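You operate a simulated robot arm through the tools that you are given. There is no shell and no other tool. Be economical: measure what you need, move in short steps, check, and stop when the job is done.

The job below is to be done with a simulated robot arm. You get a single attempt, and the scene is never put back.

JOB
Fetch the cyan chip block and set it on the scratched glass. Press the number one key three times. Open the gears drawer, take the blue gear on the top of the red desk and put it away in the inside of the gears drawer and shut the drawer again. Put the paper pad on the top of the blue cube away on the top of the packing table. Press the printer two button two times. Shut the workbench drawer. Put one of the pads from the green mat on the left end of the gear bench. Any order will do.

Only the result counts: the job must be done as asked and must still hold three seconds after the hand-in. Knocking over, shifting, dropping, spilling or breaking anything else fails it.

ROBOT AND FRAMES
A 7-joint arm with a two-finger parallel gripper on a trunk, on a base that drives. Base frame: it is fixed to the floor where the robot stands at the start and does not move with it; the origin is under the middle of the robot, x ahead of it, y to its left, z up. Units: m, degrees, N and s.
With the tool pointing down near the work surface it reaches from about 0.1 to 0.92 m from the robot's upright axis, wherever it stands. Its first joint turns from -166.0 to 166.0 degrees. Places, roughly: blue gear (5x5x3 cm) [-2.2, 2.3, 0.7]; cyan chip block [0.5, 0, 0.5]; gears drawer [-2.8, -1.7, 0.8]; inside of the gears drawer [-2.8, -1.8, 0.7]; left end of the gear bench [-1.9, -0.2, 0.8]; number one key [0.8, 0.6, 0.9]; pad [0.75, 1.5, 0.75]; paper pad (6x8x4 cm) [-1.3, 3.5, 0.7]; printer two button [-1.7, 4.9, 1.1]; scratched glass (29x20x1 cm) [-0.2, -1.9, 0.9]; top of the packing table [-1.4, 0.6, 0.8]; workbench drawer [0.5, 1.5, 0.7]. Payload 1.57 kg.
The tool frame sits at the grasp point between the pads (the TCP): z along the fingers, y along the line on which they close. The tips reach 0.03 m beyond it. The gripper opens to 0.08 m. The fingers are 0.017 m wide and 0.012 m thick; the gripper's body (0.04 by 0.082 m) begins 0.08 m behind the TCP.
Orientation is that of the tool frame in the base frame, as a unit quaternion [w, x, y, z]. With the fingers straight down and closing along the base's y, the tool's x points along the base's -x, its y along +y and its z along -z.

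CONTROLS
- The arm moves only by the tool servo_tool. Its argument "targets" is a list that holds one entry, the list of rows, each a list of 6 numbers: the shift along the tool's x, y, z in m, then the turn, a rotation vector about the tool's x, y, z in degrees. In form: [[[dx, dy, dz, rx, ry, rz], ...]]. A call has 1 to 20 rows; each row is the pose to reach, as a shift and turn from the pose commanded when the call began, along the tool's axes at that moment. "gripper" is the opening, from 0 (shut) to 1 (fully open), set as the call begins (left out, the last holds). Rows are played at 5 a second. More than 0.05 m and 8.6 degrees between two rows, or a gripper value outside its range, and nothing of the call is played. A pose out of reach is approached as far as the arm can. The call stops where the force on the tool passes 40 N (or 10 N more than at its start, if that is more) or the arm is blocked; 0.2 s more then pass. Each finger travels about 0.153 m/s and halts on what it meets, pressing with about 43 N; the grip force reading is that of the motor and also rises with nothing between the fingers. The clock runs only during rows and for 0.2 s after the last one: add rows that repeat a pose to give the fingers time. It gives the time, the measured TCP pose, the force on the tool (base axes), the opening and the grip force at its end, in the units of the frame above (readings bear some noise), with the torque about the TCP (base axes, N m) and any sound that the robot's microphone picked up, and new pictures: "pictures" is both (left out), scene, wrist or none.
- Cameras (640 x 400 px; columns grow to the right, rows downward): "scene" is now at [-0.0817, 0.2419, 1.3268]; the picture's right is [0.94, -0.33, 0.00], its down [-0.31, -0.88, -0.36] and it looks along [0.12, 0.34, -0.93] (base axes); focal length 214 px, centre (320, 200). "wrist" rides on the gripper at [0.072, -0.007, -0.122] in the tool frame; the picture's right is [0.09, 1.00, 0.00], its down [-0.84, 0.08, -0.54] and it looks along [-0.54, 0.05, 0.84] (tool axes); focal length 238 px, centre (320, 200). There is no depth. A picture from a camera that has moved, and an enlarged one, comes with that camera's place and axes in the base frame and with its lens.
- steer(legs): drives the robot by 1 to 6 legs, each [ahead, left, turn to the left] in m, m and degrees, along the robot's own axes; the way and the turn of a leg run together, so that a leg with both is an arc; at most 1.5 m and 180 degrees a leg. The arm and the cameras ride along, it lands a little off, and it stops where it bumps. It gives what a move gives, and a new picture of the scene camera.
- turn_head(pan, tilt): turns the head with the scene camera to pan (to the left, within 143 degrees either way) and tilt (down, from -29 to 69), counted from straight ahead of the robot. It gives what a move gives, and a new picture of the scene camera.
- inspect(camera, box): a new picture of the part [left, top, right, bottom] of that camera's present view, enlarged. It takes no simulated time.
- hand_in(): hands the job in; it is judged then, once.

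Work in short steps. Places have to be worked out from the pictures, the camera data and where the tool is seen: move nearer, look again, correct. Check each grasp and each placing, and mend what went wrong. You have 196 turns and 260 pictures in all, those below and enlarged ones among them. Open the gripper and draw the arm clear of the work before you hand the job in, unless the task says otherwise; then end with one line.

The tools are called after "Request:" as name(argument=value, ...) on one line, values as JSON. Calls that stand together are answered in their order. servo_tool: Moves the arm, as the interface text tells. Its arguments: {"type":"object","properties":{"targets":{"type":"array"},"gripper":{"type":"number"},"pictures":{"type":"string","enum":["both","scene","wrist","none"]}},"required":["targets"]} The other tools are called the same way: steer (legs) drives the base; turn_head (pan, tilt) turns the head that bears the scene camera; inspect (camera, box) takes an enlarged picture of a part of a camera's view; hand_in () hands the job in.

At the start:

```text
t: 0.0
eef_pos: [0.3788, 0.3078, 1.2208]
tool_rot: [0.0, 0.0, 1.0, 0.0]
contact_force: [0.7, 0.2, 0.8]
torque: [0.06, 0.03, -0.01]
width: 0.0798
finger_force: 0.0
robot x, y, heading: [-0.0027, 0.0, 0.0]
head pan, tilt: [70.5, 68.8]
```

scene: 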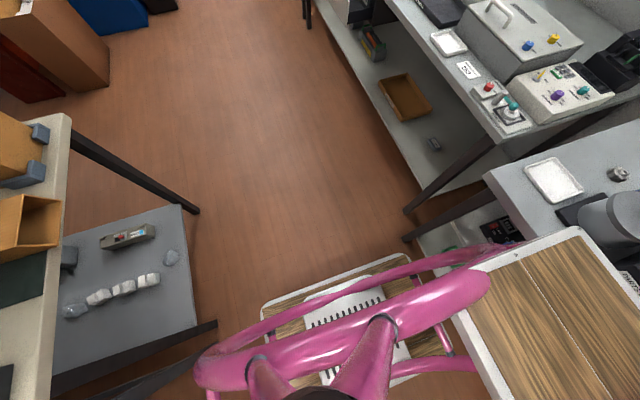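
wrist: 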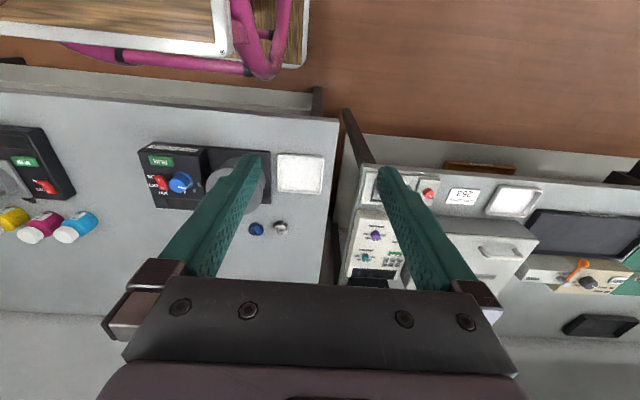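

I'll look around first, starting straight ahead with a moderate tilt.

Request:
turn_head(pan=0, tilt=45)

Request:
turn_head(pan=60, tilt=35)

Request:
turn_head(pan=130, tilt=30)

Request:
turn_head(pan=-80, tilt=35)

Request:
turn_head(pan=-140, tilt=30)

```text
t: 1.4
eef_pos: [0.3775, 0.3093, 1.2223]
tool_rot: [0.0, 0.0, 1.0, 0.0]
contact_force: [0.2, 0.1, -0.2]
torque: [0.01, 0.03, 0.0]
width: 0.0799
finger_force: 0.0
robot x, y, heading: [-0.0015, 0.0023, -0.2]
head pan, tilt: [0.0, 45.0]
camera scene: at [-0.019, 0.1893, 1.3556], right [0.0, -1.0, 0.0], down [-0.71, 0.0, -0.71], along [0.71, 0.0, -0.71], focal length 214 px, centre (320, 200)
```

scene: 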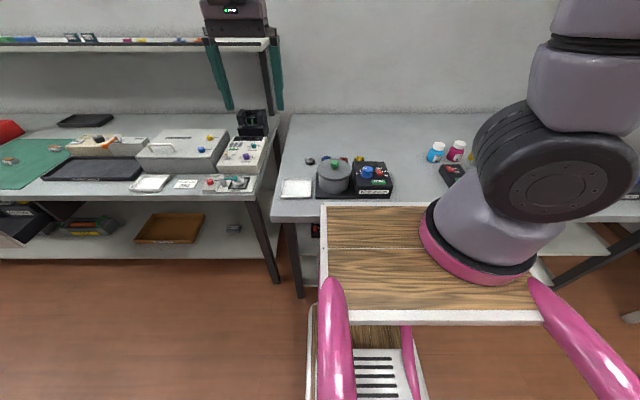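

```text
t: 2.7
eef_pos: [0.3778, 0.3066, 1.2206]
tool_rot: [0.0, 0.0, 1.0, 0.0]
contact_force: [0.3, 0.1, 0.3]
torque: [0.01, -0.01, 0.03]
width: 0.0801
finger_force: 0.0
robot x, y, heading: [-0.0, 0.0013, -0.1]
head pan, tilt: [60.0, 35.0]
camera scene: at [-0.0563, 0.2654, 1.3705], right [0.87, -0.5, 0.0], down [-0.29, -0.5, -0.82], along [0.41, 0.71, -0.57], focal length 214 px, centre (320, 200)
```

scene: 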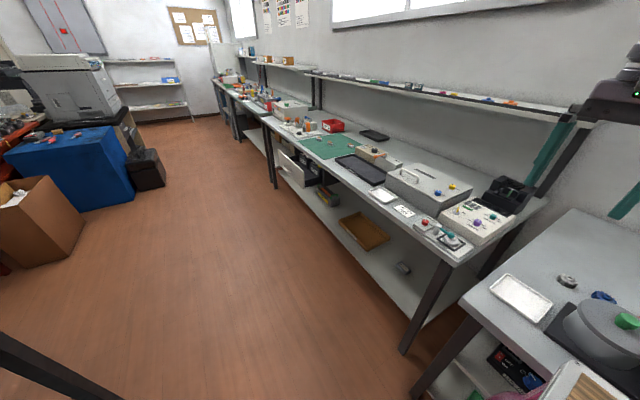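

```text
t: 4.1
eef_pos: [0.378, 0.3089, 1.221]
tool_rot: [0.0, 0.0, 1.0, -0.001]
contact_force: [-0.3, 0.6, -0.5]
torque: [0.0, 0.0, 0.0]
width: 0.08
finger_force: 0.1
robot x, y, heading: [-0.0003, -0.0005, -0.0]
head pan, tilt: [130.0, 30.0]
camera scene: at [-0.1584, 0.2585, 1.3783], right [0.77, 0.64, 0.0], down [0.32, -0.38, -0.87], along [-0.56, 0.66, -0.5], focal length 214 px, centre (320, 200)
```

scene: 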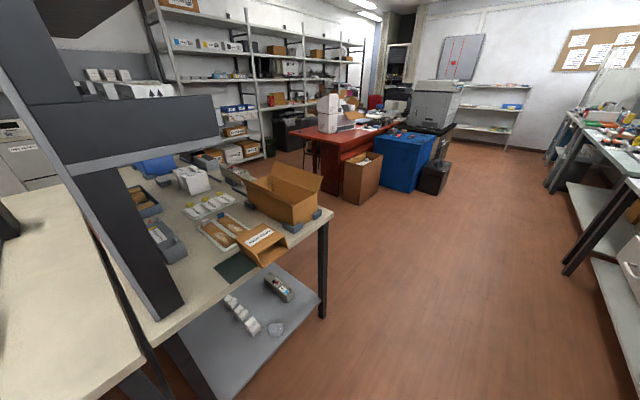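

```text
t: 7.2
eef_pos: [0.3784, 0.3083, 1.22]
tool_rot: [0.0, 0.001, 1.0, 0.0]
contact_force: [-0.4, -0.8, -0.8]
torque: [0.03, -0.03, 0.0]
width: 0.0798
finger_force: 0.0
robot x, y, heading: [0.0003, 0.0005, 0.0]
head pan, tilt: [-80.0, 35.0]
camera scene: at [-0.085, 0.1025, 1.3705], right [-0.98, -0.17, 0.0], down [-0.1, 0.56, -0.82], along [0.14, -0.81, -0.57], focal length 214 px, centre (320, 200)
```

scene: 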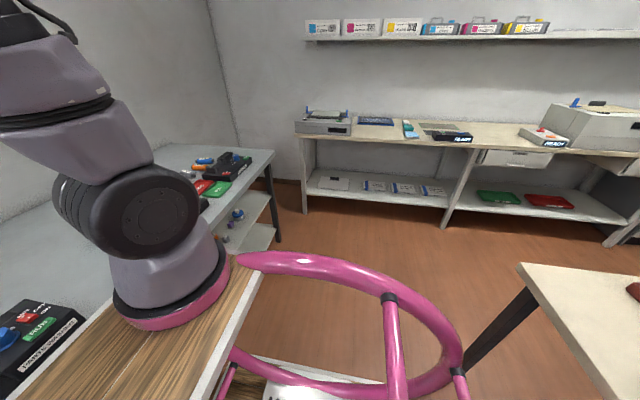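

```text
t: 8.5
eef_pos: [0.3778, 0.3087, 1.2218]
tool_rot: [0.0, 0.0, 1.0, 0.0]
contact_force: [0.0, 0.6, -0.4]
torque: [-0.01, 0.02, -0.02]
width: 0.0798
finger_force: 0.0
robot x, y, heading: [-0.0015, 0.0007, 0.4]
head pan, tilt: [-140.0, 30.0]
camera scene: at [-0.1696, 0.131, 1.3783], right [-0.64, 0.77, 0.0], down [0.38, 0.32, -0.87], along [-0.66, -0.56, -0.5], focal length 214 px, centre (320, 200)
```

scene: 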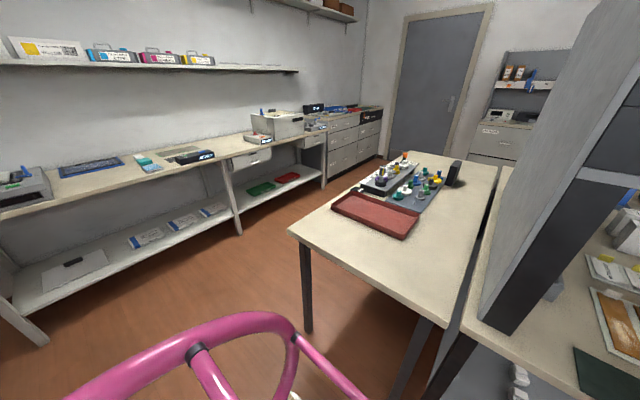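

The wooden top with the arm seems to be the robot itself; I check it and the chip block from closer.

Request:
turn_head(pan=0, tilt=69)

Request:
turn_head(pan=-30, tilt=40)

Request:
turn_head(pan=30, tilt=40)

```text
t: 10.7
eef_pos: [0.378, 0.3088, 1.2217]
tool_rot: [0.0, 0.0, 1.0, 0.0]
contact_force: [-0.6, -0.5, 0.2]
torque: [-0.02, 0.05, 0.02]
width: 0.0801
finger_force: 0.1
robot x, y, heading: [0.0003, -0.0003, -0.0]
head pan, tilt: [0.0, 68.8]
camera scene: at [-0.0444, 0.1892, 1.3268], right [0.0, -1.0, 0.0], down [-0.93, 0.0, -0.36], along [0.36, 0.0, -0.93], focal length 214 px, centre (320, 200)
```

scene: 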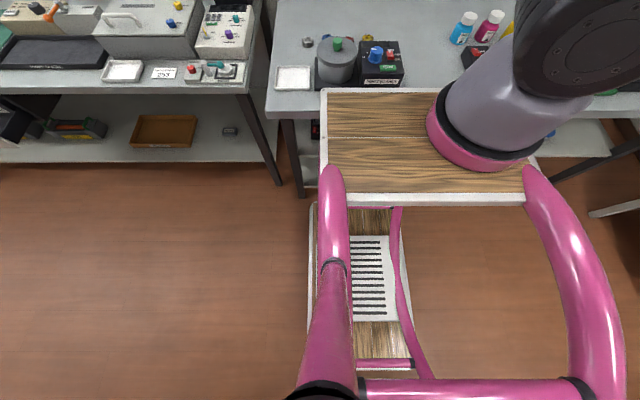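

```text
t: 11.7
eef_pos: [0.3789, 0.3082, 1.2206]
tool_rot: [-0.001, 0.001, 1.0, 0.001]
contact_force: [-0.7, -0.6, 0.0]
torque: [0.0, -0.02, -0.01]
width: 0.08
finger_force: 0.2
robot x, y, heading: [-0.0005, 0.0005, -0.2]
head pan, tilt: [-30.0, 40.0]
camera scene: at [-0.0267, 0.1468, 1.3629], right [-0.5, -0.87, 0.0], down [-0.56, 0.32, -0.77], along [0.66, -0.38, -0.64], focal length 214 px, centre (320, 200)
```

scene: 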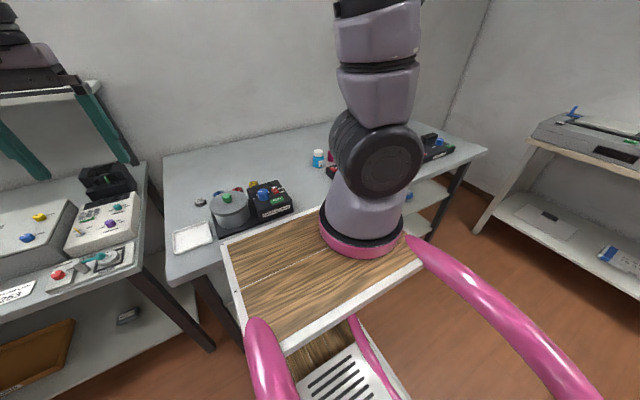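

```text
t: 12.9
eef_pos: [0.378, 0.3085, 1.221]
tool_rot: [0.001, 0.0, 1.0, 0.001]
contact_force: [-0.6, -0.8, 0.1]
torque: [0.01, 0.03, 0.01]
width: 0.08
finger_force: 0.2
robot x, y, heading: [-0.0033, -0.0015, -0.3]
head pan, tilt: [30.0, 40.0]
camera scene: at [-0.0267, 0.2317, 1.3629], right [0.5, -0.87, 0.0], down [-0.56, -0.32, -0.77], along [0.66, 0.38, -0.64], focal length 214 px, centre (320, 200)
```

scene: 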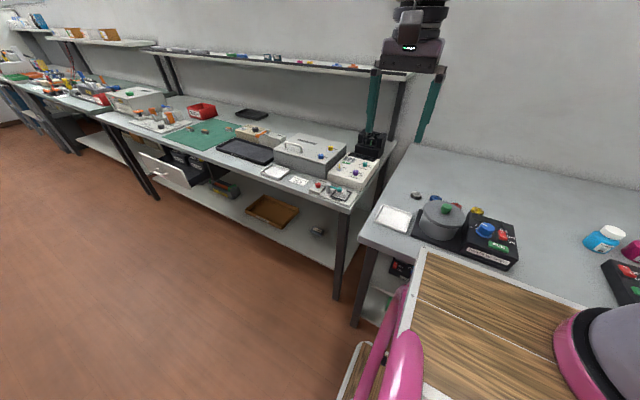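

The key should be on the control box at about (0.8, 0.6); I drive sideways to face it and look there.

Request:
steer(legs=[[0, 0.6, 0]])

Request:
turn_head(pan=-10, tilt=40)

Request:
inspect(camera="scene", box=[220, 60, 420, 185])

```text
t: 16.4
eef_pos: [0.3809, 0.9098, 1.2207]
tool_rot: [0.0, 0.002, 1.0, 0.0]
contact_force: [0.6, 0.3, -0.1]
torque: [0.02, 0.03, -0.02]
width: 0.0799
finger_force: 0.0
robot x, y, heading: [0.0009, 0.6031, -0.1]
head pan, tilt: [30.0, 40.0]
camera scene: at [-0.0244, 0.8349, 1.3629], right [0.5, -0.87, 0.0], down [-0.56, -0.32, -0.77], along [0.67, 0.38, -0.64], focal length 214 px, centre (320, 200)
```

scene: 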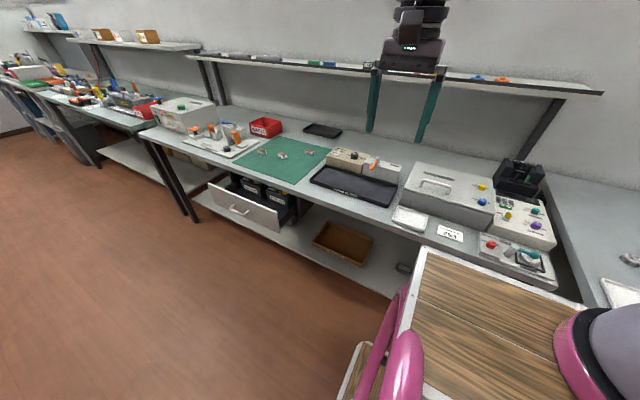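

```text
t: 17.4
eef_pos: [0.3804, 0.9094, 1.2202]
tool_rot: [0.001, 0.002, 1.0, 0.0]
contact_force: [0.2, -0.2, 0.1]
torque: [-0.01, 0.0, 0.0]
width: 0.0797
finger_force: 0.0
robot x, y, heading: [0.0046, 0.6052, -0.3]
head pan, tilt: [-10.0, 40.0]
camera scene: at [-0.0145, 0.7777, 1.3629], right [-0.18, -0.98, 0.0], down [-0.63, 0.11, -0.77], along [0.75, -0.14, -0.64], focal length 214 px, centre (320, 200)
```

scene: 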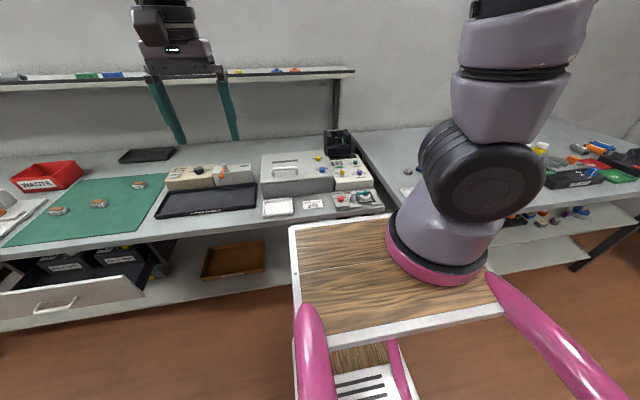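

```text
3.20 times, centred on (320, 122) of scene
camera zoom: at [-0.0145, 0.7777, 1.3629], right [-0.18, -0.98, 0.0], down [-0.63, 0.11, -0.77], along [0.75, -0.14, -0.64], focal length 686 px, centre (320, 448)
```

zoom: 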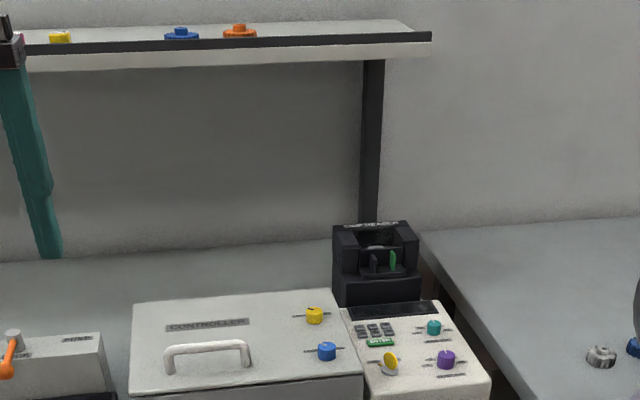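

The keypad (2×3 small keys and a green button) is at about (0.755, 0.56, 0.9). I move the tool above and behind it for a wrist view.

Request:
servo_tool(targets=[[[-0.027, -0.032, 0.01, 0, 0, 0], [-0.054, -0.064, 0.02, 0, 0, 0], [-0.081, -0.096, 0.03, 0, 0, 0], [-0.108, -0.128, 0.04, 0, 0, 0], [-0.135, -0.16, 0.05, 0, 0, 0], [-0.162, -0.192, 0.06, 0, 0, 0], [-0.189, -0.224, 0.07, 0, 0, 0], [-0.216, -0.256, 0.08, 0, 0, 0], [-0.243, -0.288, 0.09, 0, 0, 0], [-0.27, -0.32, 0.1, 0, 0, 0], [-0.297, -0.345, 0.11, 0, 0, 0]]], gripper=0, pictures="both")

```text
t: 19.8
eef_pos: [0.6752, 0.563, 1.1117]
tool_rot: [0.0, 0.002, 1.0, 0.0]
contact_force: [-0.2, -0.2, 0.2]
torque: [0.0, -0.02, 0.01]
width: 0.0002
finger_force: 21.3
robot x, y, heading: [-0.0003, 0.6034, -0.0]
head pan, tilt: [-10.0, 40.0]
camera scene: at [-0.015, 0.7779, 1.3629], right [-0.18, -0.98, 0.0], down [-0.63, 0.11, -0.77], along [0.75, -0.14, -0.64], focal length 214 px, centre (320, 200)
camera wrist: at [0.605, 0.5573, 1.2325], right [-0.09, 1.0, 0.0], down [0.84, 0.07, 0.54], along [0.54, 0.05, -0.84], focal length 238 px, centre (320, 200)
```

scene: 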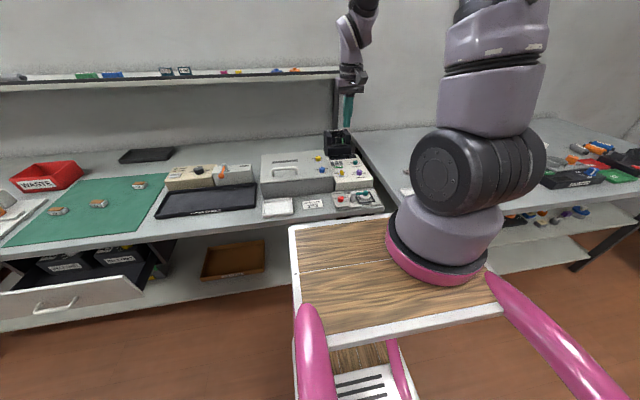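
wrist: 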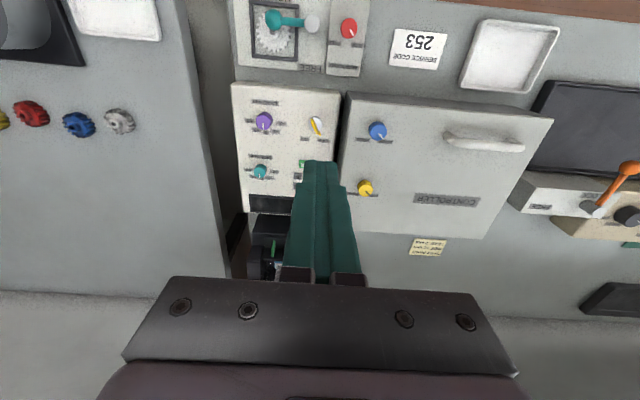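

The fingers hide the keypad; I shift sideways and inspect.

Request:
servo_tool(targets=[[[0, 0.04, 0, 0, 0, 0], [0.03, 0.06, 0.02, 0, 0, 0], [0.03, 0.06, 0.02, 0, 0, 0]]], pictures="none")

Request:
inspect(camera="wrist", box=[180, 100, 340, 260])

```text
t: 20.6
eef_pos: [0.6467, 0.6219, 1.0923]
tool_rot: [0.001, 0.002, 1.0, 0.0]
contact_force: [-0.3, -1.0, -0.3]
torque: [0.0, -0.02, 0.05]
width: 0.0001
finger_force: 21.0
robot x, y, heading: [0.0036, 0.6051, -0.2]
head pan, tilt: [-10.0, 40.0]
```

```text
2.50 times, centred on (260, 180) of wrist
camera zoom: at [0.5752, 0.6175, 1.2132], right [-0.09, 1.0, 0.0], down [0.84, 0.07, 0.54], along [0.54, 0.05, -0.84], focal length 596 px, centre (470, 250)
```

zoom: 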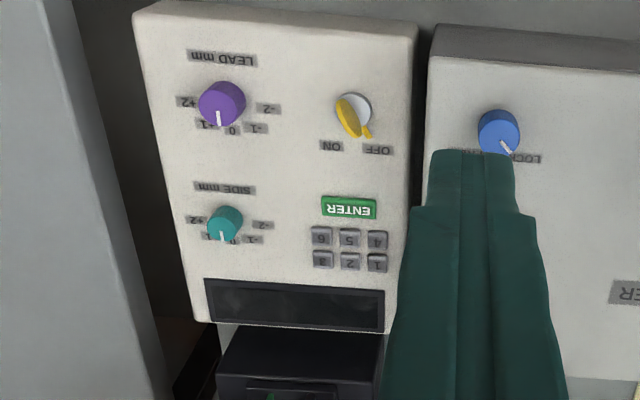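

Key 1 works out at about (0.81, 0.574, 0.87). I'll use a closed gripper tilted 20° so that only one edge touches, hovering first ~4 cm above.

Request:
servo_tool(targets=[[[-0.04, -0.012, 0.0, -5, 0, 0], [-0.08, -0.025, 0.02, -10, 0, 0], [-0.12, -0.035, 0.05, -15, 0, 0], [-0.15, -0.045, 0.085, -20, 0, 0], [-0.164, -0.049, 0.125, -20, 0, 0], [-0.164, -0.049, 0.145, -20, 0, 0], [-0.164, -0.049, 0.145, -20, 0, 0]]], pictures="none")

Request:
inspect(camera="wrist", box=[220, 80, 420, 280])

Request:
inspect(camera="scene", box=[270, 110, 400, 210])

```text
refused: row 3 steps farther than a row can; nothing moved
```

```text
2.00 times, centred on (320, 180) of wrist
camera zoom: at [0.5752, 0.6175, 1.2132], right [-0.09, 1.0, 0.0], down [0.84, 0.07, 0.54], along [0.54, 0.05, -0.84], focal length 477 px, centre (320, 240)
```

zoom: 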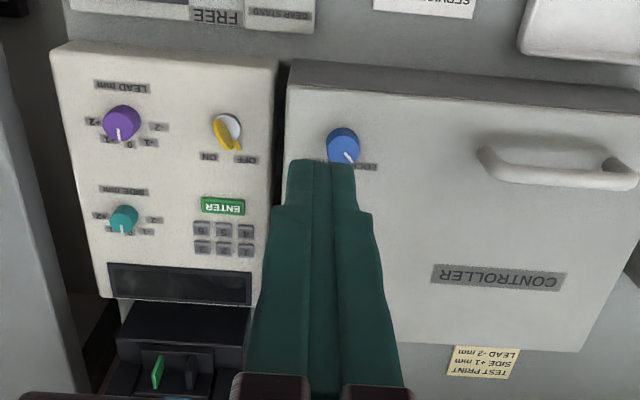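

```text
4.00 times, centred on (335, 160) of scene
camera zoom: at [-0.0145, 0.7775, 1.3629], right [-0.18, -0.98, 0.0], down [-0.63, 0.11, -0.77], along [0.75, -0.14, -0.64], focal length 858 px, centre (260, 360)
```

zoom: 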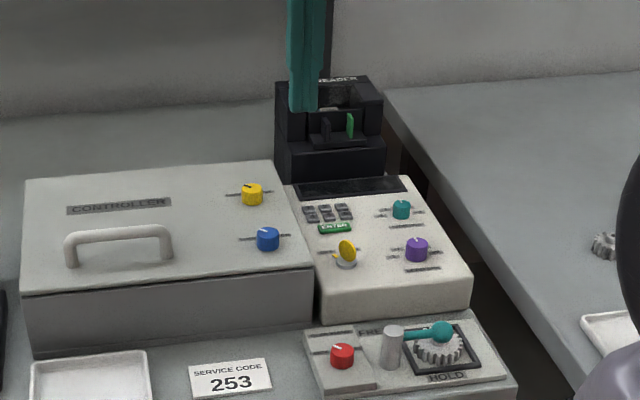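

Triangulated key 1 at (0.808, 0.573, 0.875). Retrying with smaller steps.

Request:
servo_tool(targets=[[[-0.04, -0.012, 0.01, -5, 0, 0], [-0.08, -0.025, 0.025, -10, 0, 0], [-0.115, -0.035, 0.05, -15, 0, 0], [-0.145, -0.045, 0.08, -20, 0, 0], [-0.161, -0.049, 0.12, -20, 0, 0], [-0.161, -0.049, 0.145, -20, 0, 0], [-0.161, -0.049, 0.145, -20, 0, 0]]], pictures="none")

Request:
inspect(camera="wrist", box=[220, 80, 420, 280])

Request:
inspect(camera="scene", box=[300, 120, 380, 180])

```text
t: 22.2
eef_pos: [0.8062, 0.5738, 0.9462]
tool_rot: [0.0, 0.003, 0.985, 0.174]
contact_force: [-0.4, 0.1, 0.1]
torque: [-0.03, 0.0, 0.01]
width: 0.0001
finger_force: 21.6
robot x, y, heading: [0.0023, 0.6019, -0.0]
head pan, tilt: [-10.0, 40.0]
```

```text
2.00 times, centred on (320, 180) of wrist
camera zoom: at [0.7346, 0.5271, 1.0578], right [-0.09, 0.94, 0.34], down [0.84, -0.12, 0.54], along [0.54, 0.33, -0.77], focal length 477 px, centre (320, 240)
```

zoom: 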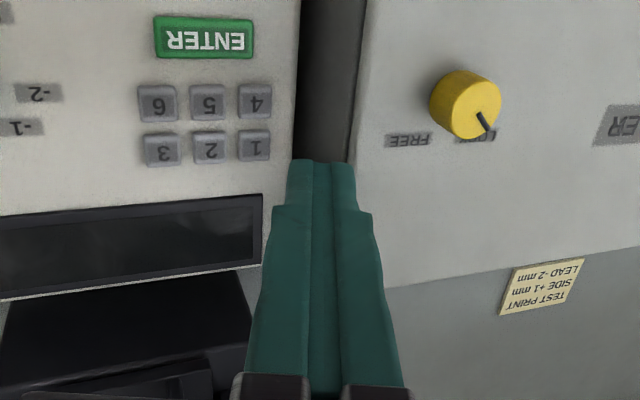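

```text
6.67 times, centred on (340, 150) of scene
camera zoom: at [-0.0146, 0.7775, 1.3629], right [-0.18, -0.98, 0.0], down [-0.63, 0.11, -0.77], along [0.75, -0.14, -0.64], focal length 1430 px, centre (187, 533)
```

zoom: 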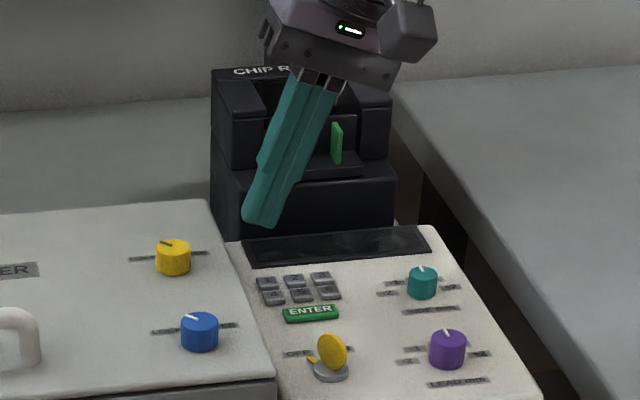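

Estimates agree (key 1 at (0.811, 0.572, 0.875)). I descend in small steps for the first press.

Request:
servo_tool(targets=[[[-0.004, -0.0089, 0.0244, 0, 0, 0], [-0.004, -0.0116, 0.032, 0, 0, 0], [-0.004, -0.013, 0.0357, 0, 0, 0], [-0.004, -0.0137, 0.0376, 0, 0, 0], [-0.004, -0.0144, 0.0395, 0, 0, 0]]], pictures="none")

Request:
inspect(camera="wrist", box=[220, 80, 420, 280])

```text
t: 23.4
eef_pos: [0.8118, 0.5741, 0.9047]
tool_rot: [0.0, 0.002, 0.985, 0.174]
contact_force: [0.1, -0.6, -0.3]
torque: [0.02, -0.04, -0.01]
width: 0.0
finger_force: 21.6
robot x, y, heading: [0.0004, 0.6028, -0.2]
head pan, tilt: [-10.0, 40.0]
```

```text
2.00 times, centred on (320, 180) of wrist
camera zoom: at [0.7394, 0.527, 1.0157], right [-0.09, 0.94, 0.34], down [0.84, -0.12, 0.54], along [0.54, 0.33, -0.77], focal length 477 px, centre (320, 240)
```

zoom: 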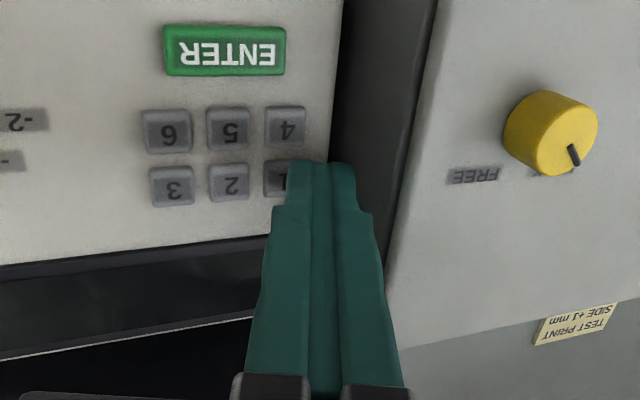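

No contact yet; continue downward in 2 mm steps.

Request:
servo_tool(targets=[[[0, -0.0029, 0.0021, 0, 0, 0], [0, -0.0036, 0.004, 0, 0, 0], [0, -0.0042, 0.0059, 0, 0, 0], [0, -0.0049, 0.0078, 0, 0, 0], [0, -0.0056, 0.0097, 0, 0, 0], [0, -0.0063, 0.0116, 0, 0, 0]]], pictures="none")

Request:
inspect(camera="scene", box=[300, 120, 380, 180])

```text
t: 24.7
eef_pos: [0.8118, 0.5722, 0.8972]
tool_rot: [0.003, 0.002, 0.985, 0.175]
contact_force: [-11.4, -2.9, 17.5]
torque: [-0.06, 0.38, 0.02]
width: 0.0
finger_force: 21.0
robot x, y, heading: [0.0035, 0.602, -0.3]
head pan, tilt: [-10.0, 40.0]
heard: click
stopped in row 6: the force on the tool passed its limit at 45 N (the readings are from after the stop); the commanded pose is now the measured one
```

```text
6.67 times, centred on (340, 150) of scene
camera zoom: at [-0.0156, 0.7774, 1.3629], right [-0.18, -0.98, 0.0], down [-0.63, 0.11, -0.77], along [0.75, -0.14, -0.64], focal length 1430 px, centre (187, 533)
```

zoom: 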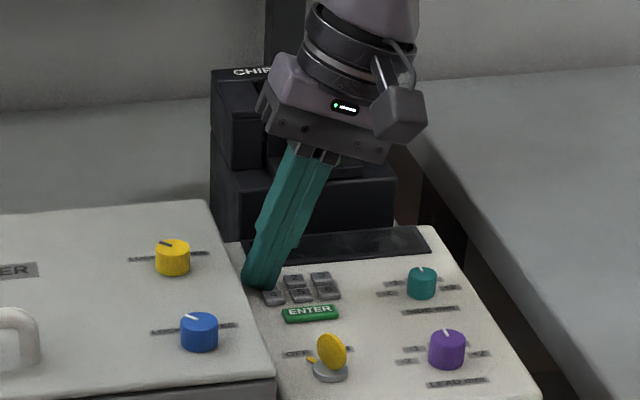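

Click heard. Retract 12 mm, then press again and retract.

Request:
servo_tool(targets=[[[0, 0.0041, -0.0113, 0, 0, 0], [0, 0.0041, -0.0113, 0, 0, 0]]], pictures="none")

Request:
servo_tool(targets=[[[0, -0.0027, 0.0075, 0, 0, 0], [0, -0.0034, 0.0094, 0, 0, 0], [0, -0.0041, 0.0113, 0, 0, 0], [0, -0.0044, 0.012, 0, 0, 0], [0, 0, 0, 0, 0, 0], [0, 0, 0, 0, 0, 0]]], pictures="none")

```text
t: 25.3
eef_pos: [0.8125, 0.5704, 0.9064]
tool_rot: [0.001, 0.002, 0.985, 0.175]
contact_force: [0.3, -0.7, -1.2]
torque: [-0.03, -0.02, 0.01]
width: 0.0003
finger_force: 21.3
robot x, y, heading: [-0.0009, 0.6016, -0.5]
head pan, tilt: [-10.0, 40.0]
```

```text
t: 26.7
eef_pos: [0.8122, 0.5726, 0.9084]
tool_rot: [0.001, 0.002, 0.985, 0.174]
contact_force: [-0.3, 0.2, -0.5]
torque: [-0.03, 0.01, -0.03]
width: 0.0
finger_force: 21.6
robot x, y, heading: [-0.0014, 0.6034, 0.0]
head pan, tilt: [-10.0, 40.0]
heard: click
```

Second click. One more identical press.

Request:
servo_tool(targets=[[[0, -0.0027, 0.0075, 0, 0, 0], [0, -0.0034, 0.0094, 0, 0, 0], [0, -0.0041, 0.0113, 0, 0, 0], [0, -0.0044, 0.012, 0, 0, 0], [0, 0, 0, 0, 0, 0], [0, 0, 0, 0, 0, 0]]], pictures="none")

Request:
inspect(camera="scene", box=[300, 120, 380, 180])

```text
t: 28.1
eef_pos: [0.8124, 0.5717, 0.9067]
tool_rot: [0.002, 0.003, 0.985, 0.175]
contact_force: [0.9, 0.4, -0.4]
torque: [0.01, 0.01, -0.03]
width: 0.0001
finger_force: 21.5
robot x, y, heading: [0.004, 0.6075, -0.2]
head pan, tilt: [-10.0, 40.0]
heard: click
```

```text
6.67 times, centred on (340, 150) of scene
camera zoom: at [-0.0145, 0.7775, 1.3629], right [-0.18, -0.98, 0.0], down [-0.63, 0.11, -0.77], along [0.75, -0.14, -0.64], focal length 1430 px, centre (187, 533)
```

zoom: 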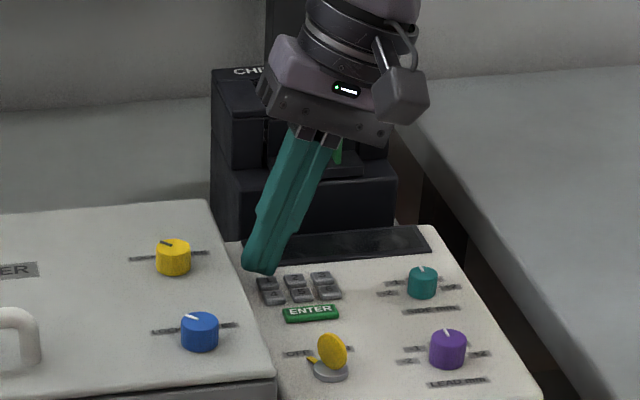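

Three clicks done. Raise and straighten the tool, pulling back.

Request:
servo_tool(targets=[[[0, 0.0137, -0.0376, 0, 0, 0], [0, 0.0274, -0.0752, 5, 0, 0], [0.015, 0.041, -0.112, 10, 0, 0], [0.05, 0.05, -0.14, 15, 0, 0], [0.09, 0.06, -0.165, 20, 0, 0], [0.135, 0.065, -0.18, 20, 0, 0], [0.18, 0.07, -0.19, 20, 0, 0], [0.225, 0.07, -0.19, 20, 0, 0], [0.27, 0.07, -0.19, 20, 0, 0], [0.31, 0.07, -0.19, 20, 0, 0]]], pictures="none")

Request:
steer(legs=[[-0.25, 0, 0], [0, 0.6, 0]])

Request:
turn_head(pan=15, tilt=40)

```text
t: 30.3
eef_pos: [0.5016, 0.5737, 1.1094]
tool_rot: [0.002, 0.003, 1.0, 0.0]
contact_force: [-0.1, 0.5, -0.5]
torque: [0.0, 0.05, 0.0]
width: 0.0003
finger_force: 21.3
robot x, y, heading: [0.0008, 0.6032, -0.3]
head pan, tilt: [-10.0, 40.0]
```

```text
t: 35.1
eef_pos: [0.2525, 1.1788, 1.1092]
tool_rot: [0.002, 0.001, 1.0, 0.001]
contact_force: [0.1, 0.5, 0.5]
torque: [-0.02, 0.02, -0.04]
width: 0.0001
finger_force: 21.8
robot x, y, heading: [-0.2478, 1.2038, -0.1]
head pan, tilt: [-10.0, 40.0]
camera scene: at [-0.2645, 1.3801, 1.3629], right [-0.17, -0.98, 0.0], down [-0.63, 0.11, -0.77], along [0.75, -0.13, -0.64], focal length 214 px, centre (320, 200)
```

scene: 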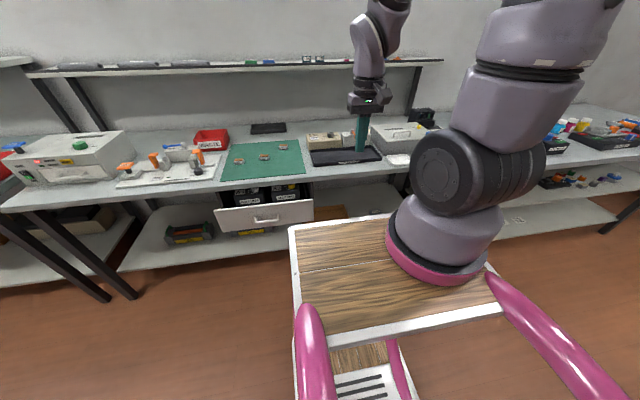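

```text
t: 36.0
eef_pos: [0.2527, 1.1788, 1.11]
tool_rot: [0.002, 0.002, 1.0, 0.001]
contact_force: [-0.1, 0.1, -0.1]
torque: [0.02, 0.02, -0.01]
width: 0.0001
finger_force: 21.5
robot x, y, heading: [-0.2481, 1.2067, -0.4]
head pan, tilt: [15.0, 40.0]
camera scene: at [-0.266, 1.4168, 1.3629], right [0.26, -0.97, 0.0], down [-0.62, -0.17, -0.77], along [0.74, 0.2, -0.64], focal length 214 px, centre (320, 200)
```

scene: 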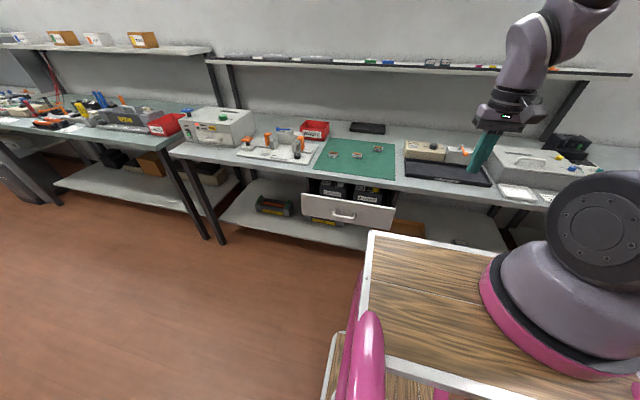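

Drawer front stands at x≈0.5; I drive a bit left/forward and inspect the drawer and the mat's pads.

Request:
steer(legs=[[0.08, 0.3, 0]])

Request:
inspect(camera="scene", box=[320, 130, 520, 255])

```text
t: 38.1
eef_pos: [0.3348, 1.4828, 1.1094]
tool_rot: [0.002, 0.0, 1.0, 0.001]
contact_force: [-1.0, -0.4, 0.8]
torque: [-0.01, 0.01, 0.0]
width: 0.0001
finger_force: 21.6
robot x, y, heading: [-0.1683, 1.5102, 0.1]
head pan, tilt: [15.0, 40.0]
camera scene: at [-0.1855, 1.72, 1.3629], right [0.26, -0.97, 0.0], down [-0.62, -0.17, -0.77], along [0.74, 0.2, -0.64], focal length 214 px, centre (320, 200)
```

scene: 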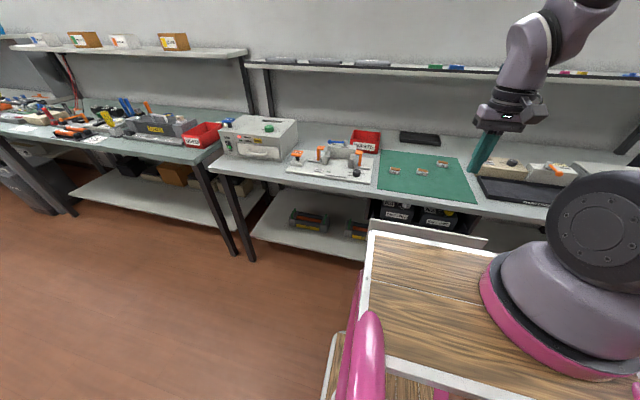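

```text
3.20 times, centred on (420, 192) of scene
camera zoom: at [-0.1855, 1.72, 1.3629], right [0.26, -0.97, 0.0], down [-0.62, -0.17, -0.77], along [0.74, 0.2, -0.64], focal length 686 px, centre (0, 224)
```

zoom: 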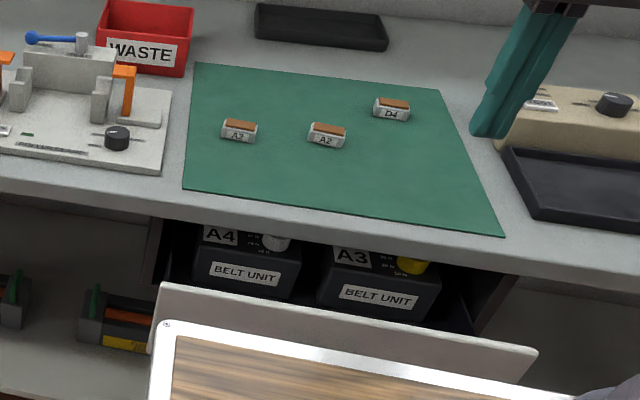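

I lower the tool in front of the drawer, tilted 40° forward, to see it with the wrist camera.

Request:
servo_tool(targets=[[[-0.008, -0.004, 0.03, 0, -7, 0], [-0.016, -0.008, 0.065, 0, -14, 0], [-0.024, -0.012, 0.1, 0, -21, 0], [-0.032, -0.016, 0.14, 0, -28, 0], [-0.04, -0.02, 0.18, 0, -35, 0], [-0.05, -0.03, 0.22, 0, -40, 0], [-0.06, -0.03, 0.26, 0, -40, 0]]])

```text
t: 39.7
eef_pos: [0.437, 1.4587, 0.8146]
tool_rot: [0.344, 0.001, 0.939, -0.001]
contact_force: [1.1, 0.6, 0.6]
torque: [-0.03, 0.01, 0.0]
width: 0.0001
finger_force: 21.2
out of reach, approached as far as the arm can: row 1, 2, 3, 4, 5, 6, 7
robot x, y, heading: [-0.1714, 1.5093, 0.1]
head pan, tilt: [15.0, 40.0]
camera scene: at [-0.1859, 1.72, 1.3629], right [0.26, -0.97, 0.0], down [-0.62, -0.17, -0.77], along [0.74, 0.2, -0.64], focal length 214 px, centre (320, 200)
camera wrist: at [0.3038, 1.4538, 0.8619], right [-0.07, 1.0, -0.06], down [0.29, 0.08, 0.95], along [0.95, 0.05, -0.29], focal length 238 px, centre (320, 200)
```

scene: 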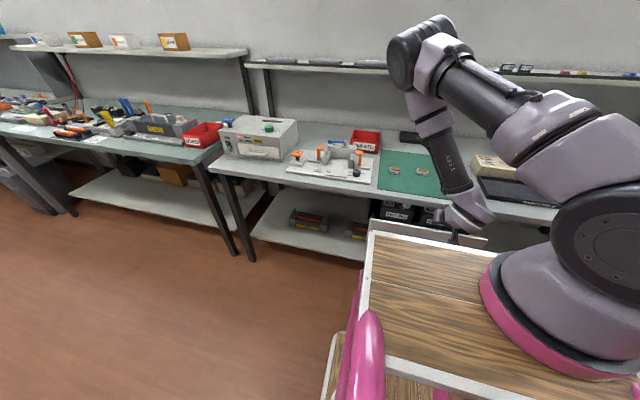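
wrist: 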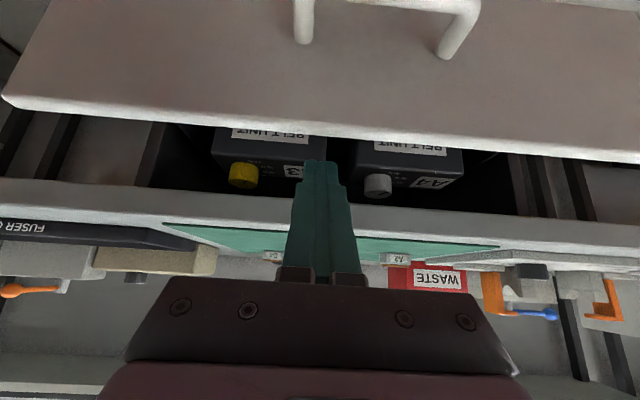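

The drawer front is nearer and higher than thought (x≈0.43, z≈0.78), the tip is just behind it. I raise and back off the base.

Request:
servo_tool(targets=[[[-0.032, 0, -0.0383, 0, 0, 0], [-0.032, 0, -0.0383, 0, 0, 0]]], pictures="none")

Request:
steer(legs=[[-0.25, 0, 0]])

Request:
inspect(camera="wrist", box=[0, 0, 640, 400])

```text
t: 40.3
eef_pos: [0.4606, 1.465, 0.8511]
tool_rot: [0.344, 0.001, 0.939, 0.0]
contact_force: [0.3, 0.3, 1.1]
torque: [-0.02, 0.0, -0.01]
width: 0.0001
finger_force: 21.4
out of reach, approached as far as the arm can: row 1, 2
robot x, y, heading: [-0.1664, 1.5069, 0.1]
head pan, tilt: [15.0, 40.0]
```

```text
t: 42.1
eef_pos: [0.2113, 1.4655, 0.8499]
tool_rot: [0.343, 0.0, 0.939, 0.0]
contact_force: [-0.7, 0.9, -0.2]
torque: [0.01, -0.01, 0.0]
width: 0.0
finger_force: 21.2
robot x, y, heading: [-0.4144, 1.5088, 0.1]
head pan, tilt: [15.0, 40.0]
camera scene: at [-0.4347, 1.7198, 1.3629], right [0.26, -0.97, 0.0], down [-0.62, -0.17, -0.77], along [0.74, 0.2, -0.64], focal length 214 px, centre (320, 200)
```

scene: 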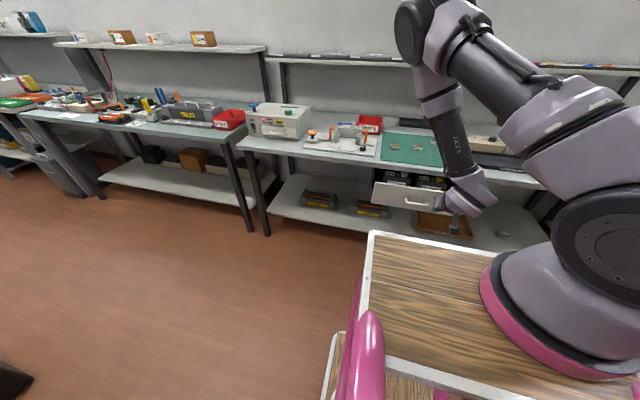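

```text
1.00 times, centred on (320, 200) of wrist (not enlarged: the box is as wide or as high as the picture)
camera zoom: at [0.0795, 1.4599, 0.8966], right [-0.07, 1.0, -0.06], down [0.29, 0.08, 0.95], along [0.95, 0.05, -0.29], focal length 238 px, centre (320, 200)
```

zoom: 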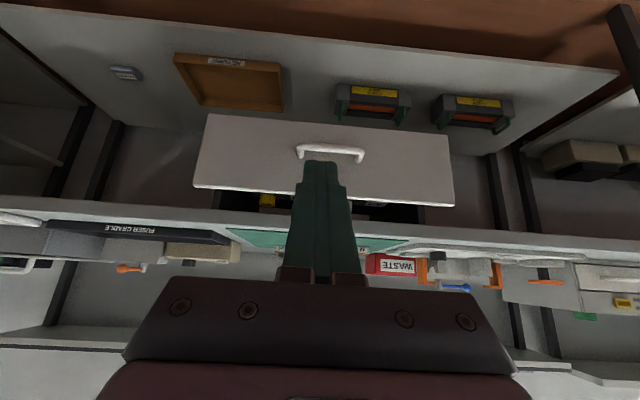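

Drawer front edge: x≈0.42, z 0.645–0.79, centre y≈1.485. I advance a little to see what the commanded pose is.

Request:
servo_tool(targets=[[[-0.025, 0.01, 0.021, 0, 0, 0], [-0.05, 0.02, 0.043, 0, 0, 0], [-0.0766, 0.03, 0.0643, 0, 0, 0], [-0.0766, 0.03, 0.0643, 0, 0, 0]]], pictures="none")

```text
t: 43.1
eef_pos: [0.3112, 1.4958, 0.8528]
tool_rot: [0.344, 0.0, 0.939, 0.001]
contact_force: [-1.3, -0.3, 0.2]
torque: [-0.02, 0.02, -0.01]
width: 0.0
finger_force: 21.9
robot x, y, heading: [-0.418, 1.5071, 0.2]
head pan, tilt: [15.0, 40.0]
```

Commanded follows measured. Now lower and push the drawer straight in until it stops.

Request:
servo_tool(targets=[[[0.022, -0.005, 0.026, 0, 0, 0], [0.0437, -0.01, 0.052, 0, 0, 0], [0.0054, -0.01, 0.0842, 0, 0, 0], [-0.0252, -0.01, 0.1099, 0, 0, 0], [-0.0482, -0.01, 0.1292, 0, 0, 0], [-0.0712, -0.01, 0.1485, 0, 0, 0], [-0.0942, -0.01, 0.1677, 0, 0, 0], [-0.1172, -0.01, 0.187, 0, 0, 0], [-0.1401, -0.01, 0.2063, 0, 0, 0], [-0.1631, -0.01, 0.2256, 0, 0, 0], [-0.1861, -0.01, 0.2449, 0, 0, 0], [-0.2014, -0.01, 0.2578, 0, 0, 0]]])

```text
t: 45.0
eef_pos: [0.5111, 1.4861, 0.7769]
tool_rot: [0.332, 0.003, 0.943, -0.001]
contact_force: [-20.7, 0.1, 10.1]
torque: [0.04, 0.2, 0.04]
width: 0.0001
finger_force: 21.2
robot x, y, heading: [-0.4178, 1.5106, 0.3]
head pan, tilt: [15.0, 40.0]
stopped in row 9: the force on the tool passed its limit at 113 N (the readings are from after the stop); the commanded pose is now the measured one
camera scene: at [-0.4365, 1.7198, 1.3629], right [0.26, -0.97, 0.0], down [-0.62, -0.17, -0.77], along [0.74, 0.2, -0.64], focal length 214 px, centre (320, 200)
camera wrist: at [0.3799, 1.4803, 0.8265], right [-0.07, 1.0, -0.06], down [0.31, 0.07, 0.95], along [0.95, 0.05, -0.32], focal length 238 px, centre (320, 200)
```

scene: 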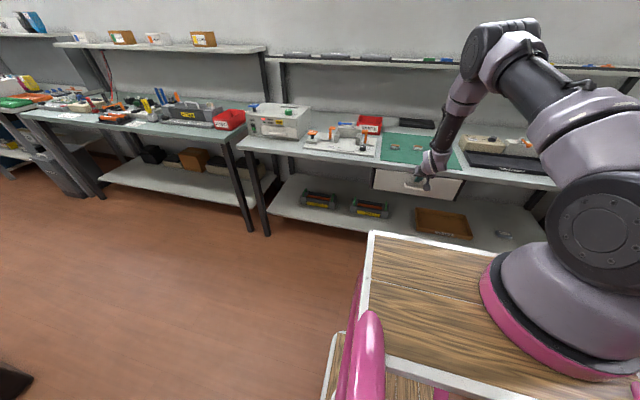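
wrist: 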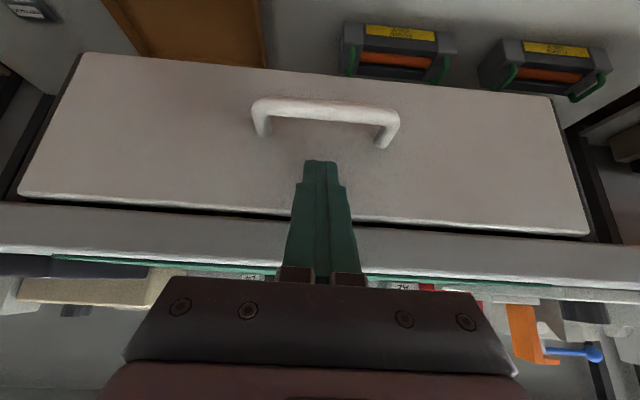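

Hard stop reached; I back off and inspect whether the drawer is flush.

Request:
servo_tool(targets=[[[0.03, 0, -0.027, 0, 0, 0], [0.065, 0, -0.055, 0, 0, 0], [0.08, 0, -0.1, 0, 0, 0], [0.08, 0, -0.14, 0, 0, 0], [0.06, 0, -0.18, 0, 0, 0]]], pictures="none")

Request:
inspect(camera="wrist", box=[120, 40, 520, 290])

Request:
inspect(camera="scene", box=[300, 110, 540, 260])

```text
t: 46.2
eef_pos: [0.3544, 1.4857, 0.8789]
tool_rot: [0.333, 0.002, 0.943, 0.0]
contact_force: [1.0, 0.6, -0.3]
torque: [-0.01, -0.03, 0.01]
width: 0.0002
finger_force: 21.0
robot x, y, heading: [-0.4193, 1.5078, 0.0]
head pan, tilt: [15.0, 40.0]
```

```text
1.60 times, centred on (320, 165) of wrist
camera zoom: at [0.2218, 1.4808, 0.9287], right [-0.07, 1.0, -0.06], down [0.31, 0.08, 0.95], along [0.95, 0.05, -0.32], focal length 381 px, centre (320, 256)
```

zoom: 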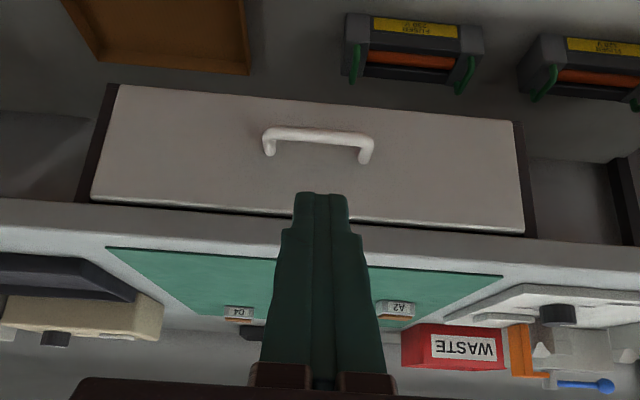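

```text
2.67 times, centred on (420, 185) of scene
camera zoom: at [-0.4345, 1.7198, 1.3629], right [0.26, -0.97, 0.0], down [-0.62, -0.17, -0.77], along [0.74, 0.2, -0.64], focal length 572 px, centre (53, 240)
```

zoom: 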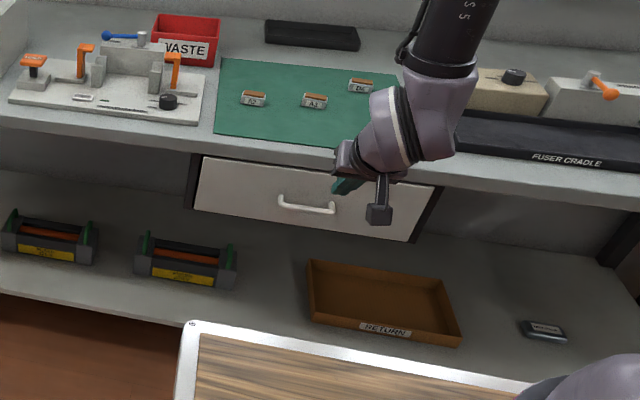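

Drawer is shut flush. Now raise and straighten the tool, then drive up to the mat.

Request:
servo_tool(targets=[[[-0.026, 0, -0.031, 0, 7, 0], [-0.051, 0, -0.061, 0, 14, 0], [-0.077, 0, -0.092, 0, 21, 0], [-0.1, 0, -0.125, 0, 28, 0], [-0.125, 0, -0.155, 0, 35, 0], [-0.15, 0, -0.175, 0, 39, 0], [-0.15, 0, -0.175, 0, 39, 0]]], pictures="none")

Request:
steer(legs=[[0.3, 0, 0]])

Request:
inspect(camera="wrist", box=[0, 0, 640, 400])

```text
t: 47.8
eef_pos: [0.3616, 1.4844, 1.1094]
tool_rot: [-0.001, 0.002, 1.0, 0.001]
contact_force: [-0.4, -0.1, 0.4]
torque: [0.0, 0.0, 0.0]
width: 0.0001
finger_force: 21.2
robot x, y, heading: [-0.4147, 1.5065, 0.1]
head pan, tilt: [15.0, 40.0]
```

```text
t: 49.9
eef_pos: [0.6622, 1.4875, 1.11]
tool_rot: [0.0, 0.0, 1.0, 0.001]
contact_force: [0.2, 0.3, 0.0]
torque: [0.01, -0.02, 0.0]
width: 0.0001
finger_force: 21.3
robot x, y, heading: [-0.1168, 1.5094, -0.1]
head pan, tilt: [15.0, 40.0]
camera scene: at [-0.1344, 1.7202, 1.3629], right [0.26, -0.97, 0.0], down [-0.62, -0.17, -0.77], along [0.74, 0.2, -0.64], focal length 214 px, centre (320, 200)
```

scene: 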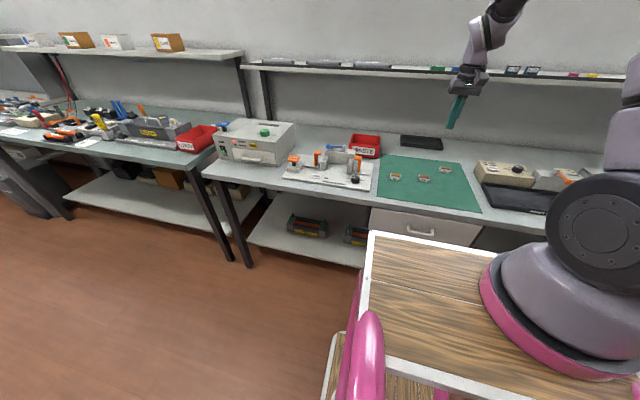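

```text
1.00 times, centred on (320, 200) of wrist (not enlarged: the box is as wide or as high as the picture)
camera zoom: at [0.5912, 1.4816, 1.2309], right [-0.09, 1.0, 0.0], down [0.84, 0.08, 0.54], along [0.54, 0.05, -0.84], focal length 238 px, centre (320, 200)
```

zoom: 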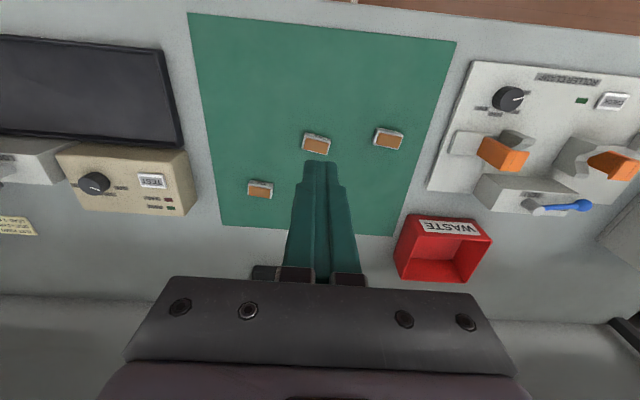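

Middle pad is at about (0.727, 1.488, top ≈0.845). Open the gripper and hover lower above it.

Request:
servo_tool(targets=[[[-0.02, 0, 0.04, 0, 0, 0], [-0.04, 0, 0.08, 0, 0, 0], [-0.063, 0, 0.12, 0, 0, 0], [-0.063, 0, 0.16, 0, 0, 0], [-0.063, 0, 0.19, 0, 0, 0], [-0.063, 0, 0.19, 0, 0, 0]]], gripper=1, pictures="wrist")

Request:
inspect(camera="scene", box=[370, 110, 510, 220])

```text
t: 51.2
eef_pos: [0.7247, 1.4868, 0.919]
tool_rot: [-0.001, 0.001, 1.0, 0.001]
contact_force: [0.6, 0.5, 1.1]
torque: [0.0, 0.0, 0.01]
width: 0.08
finger_force: 0.0
robot x, y, heading: [-0.1177, 1.5079, 0.1]
head pan, tilt: [15.0, 40.0]
camera wrist: at [0.6543, 1.4808, 1.0407], right [-0.09, 1.0, 0.0], down [0.84, 0.08, 0.54], along [0.54, 0.05, -0.84], focal length 238 px, centre (320, 200)
```

wrist: 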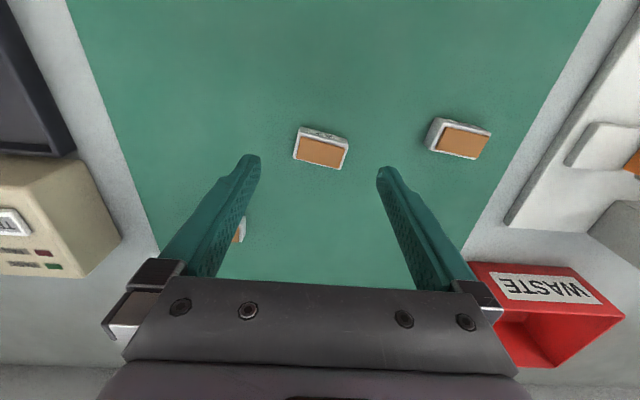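

```text
3.64 times, centred on (440, 165) of scene
camera zoom: at [-0.1345, 1.7202, 1.3629], right [0.26, -0.97, 0.0], down [-0.62, -0.17, -0.77], along [0.74, 0.2, -0.64], focal length 780 px, centre (-116, 327)
```

zoom: 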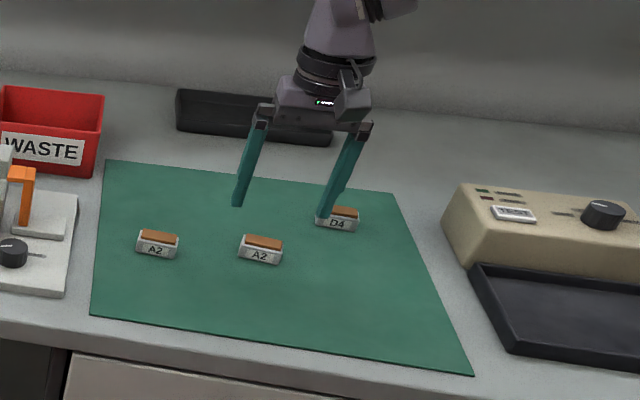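

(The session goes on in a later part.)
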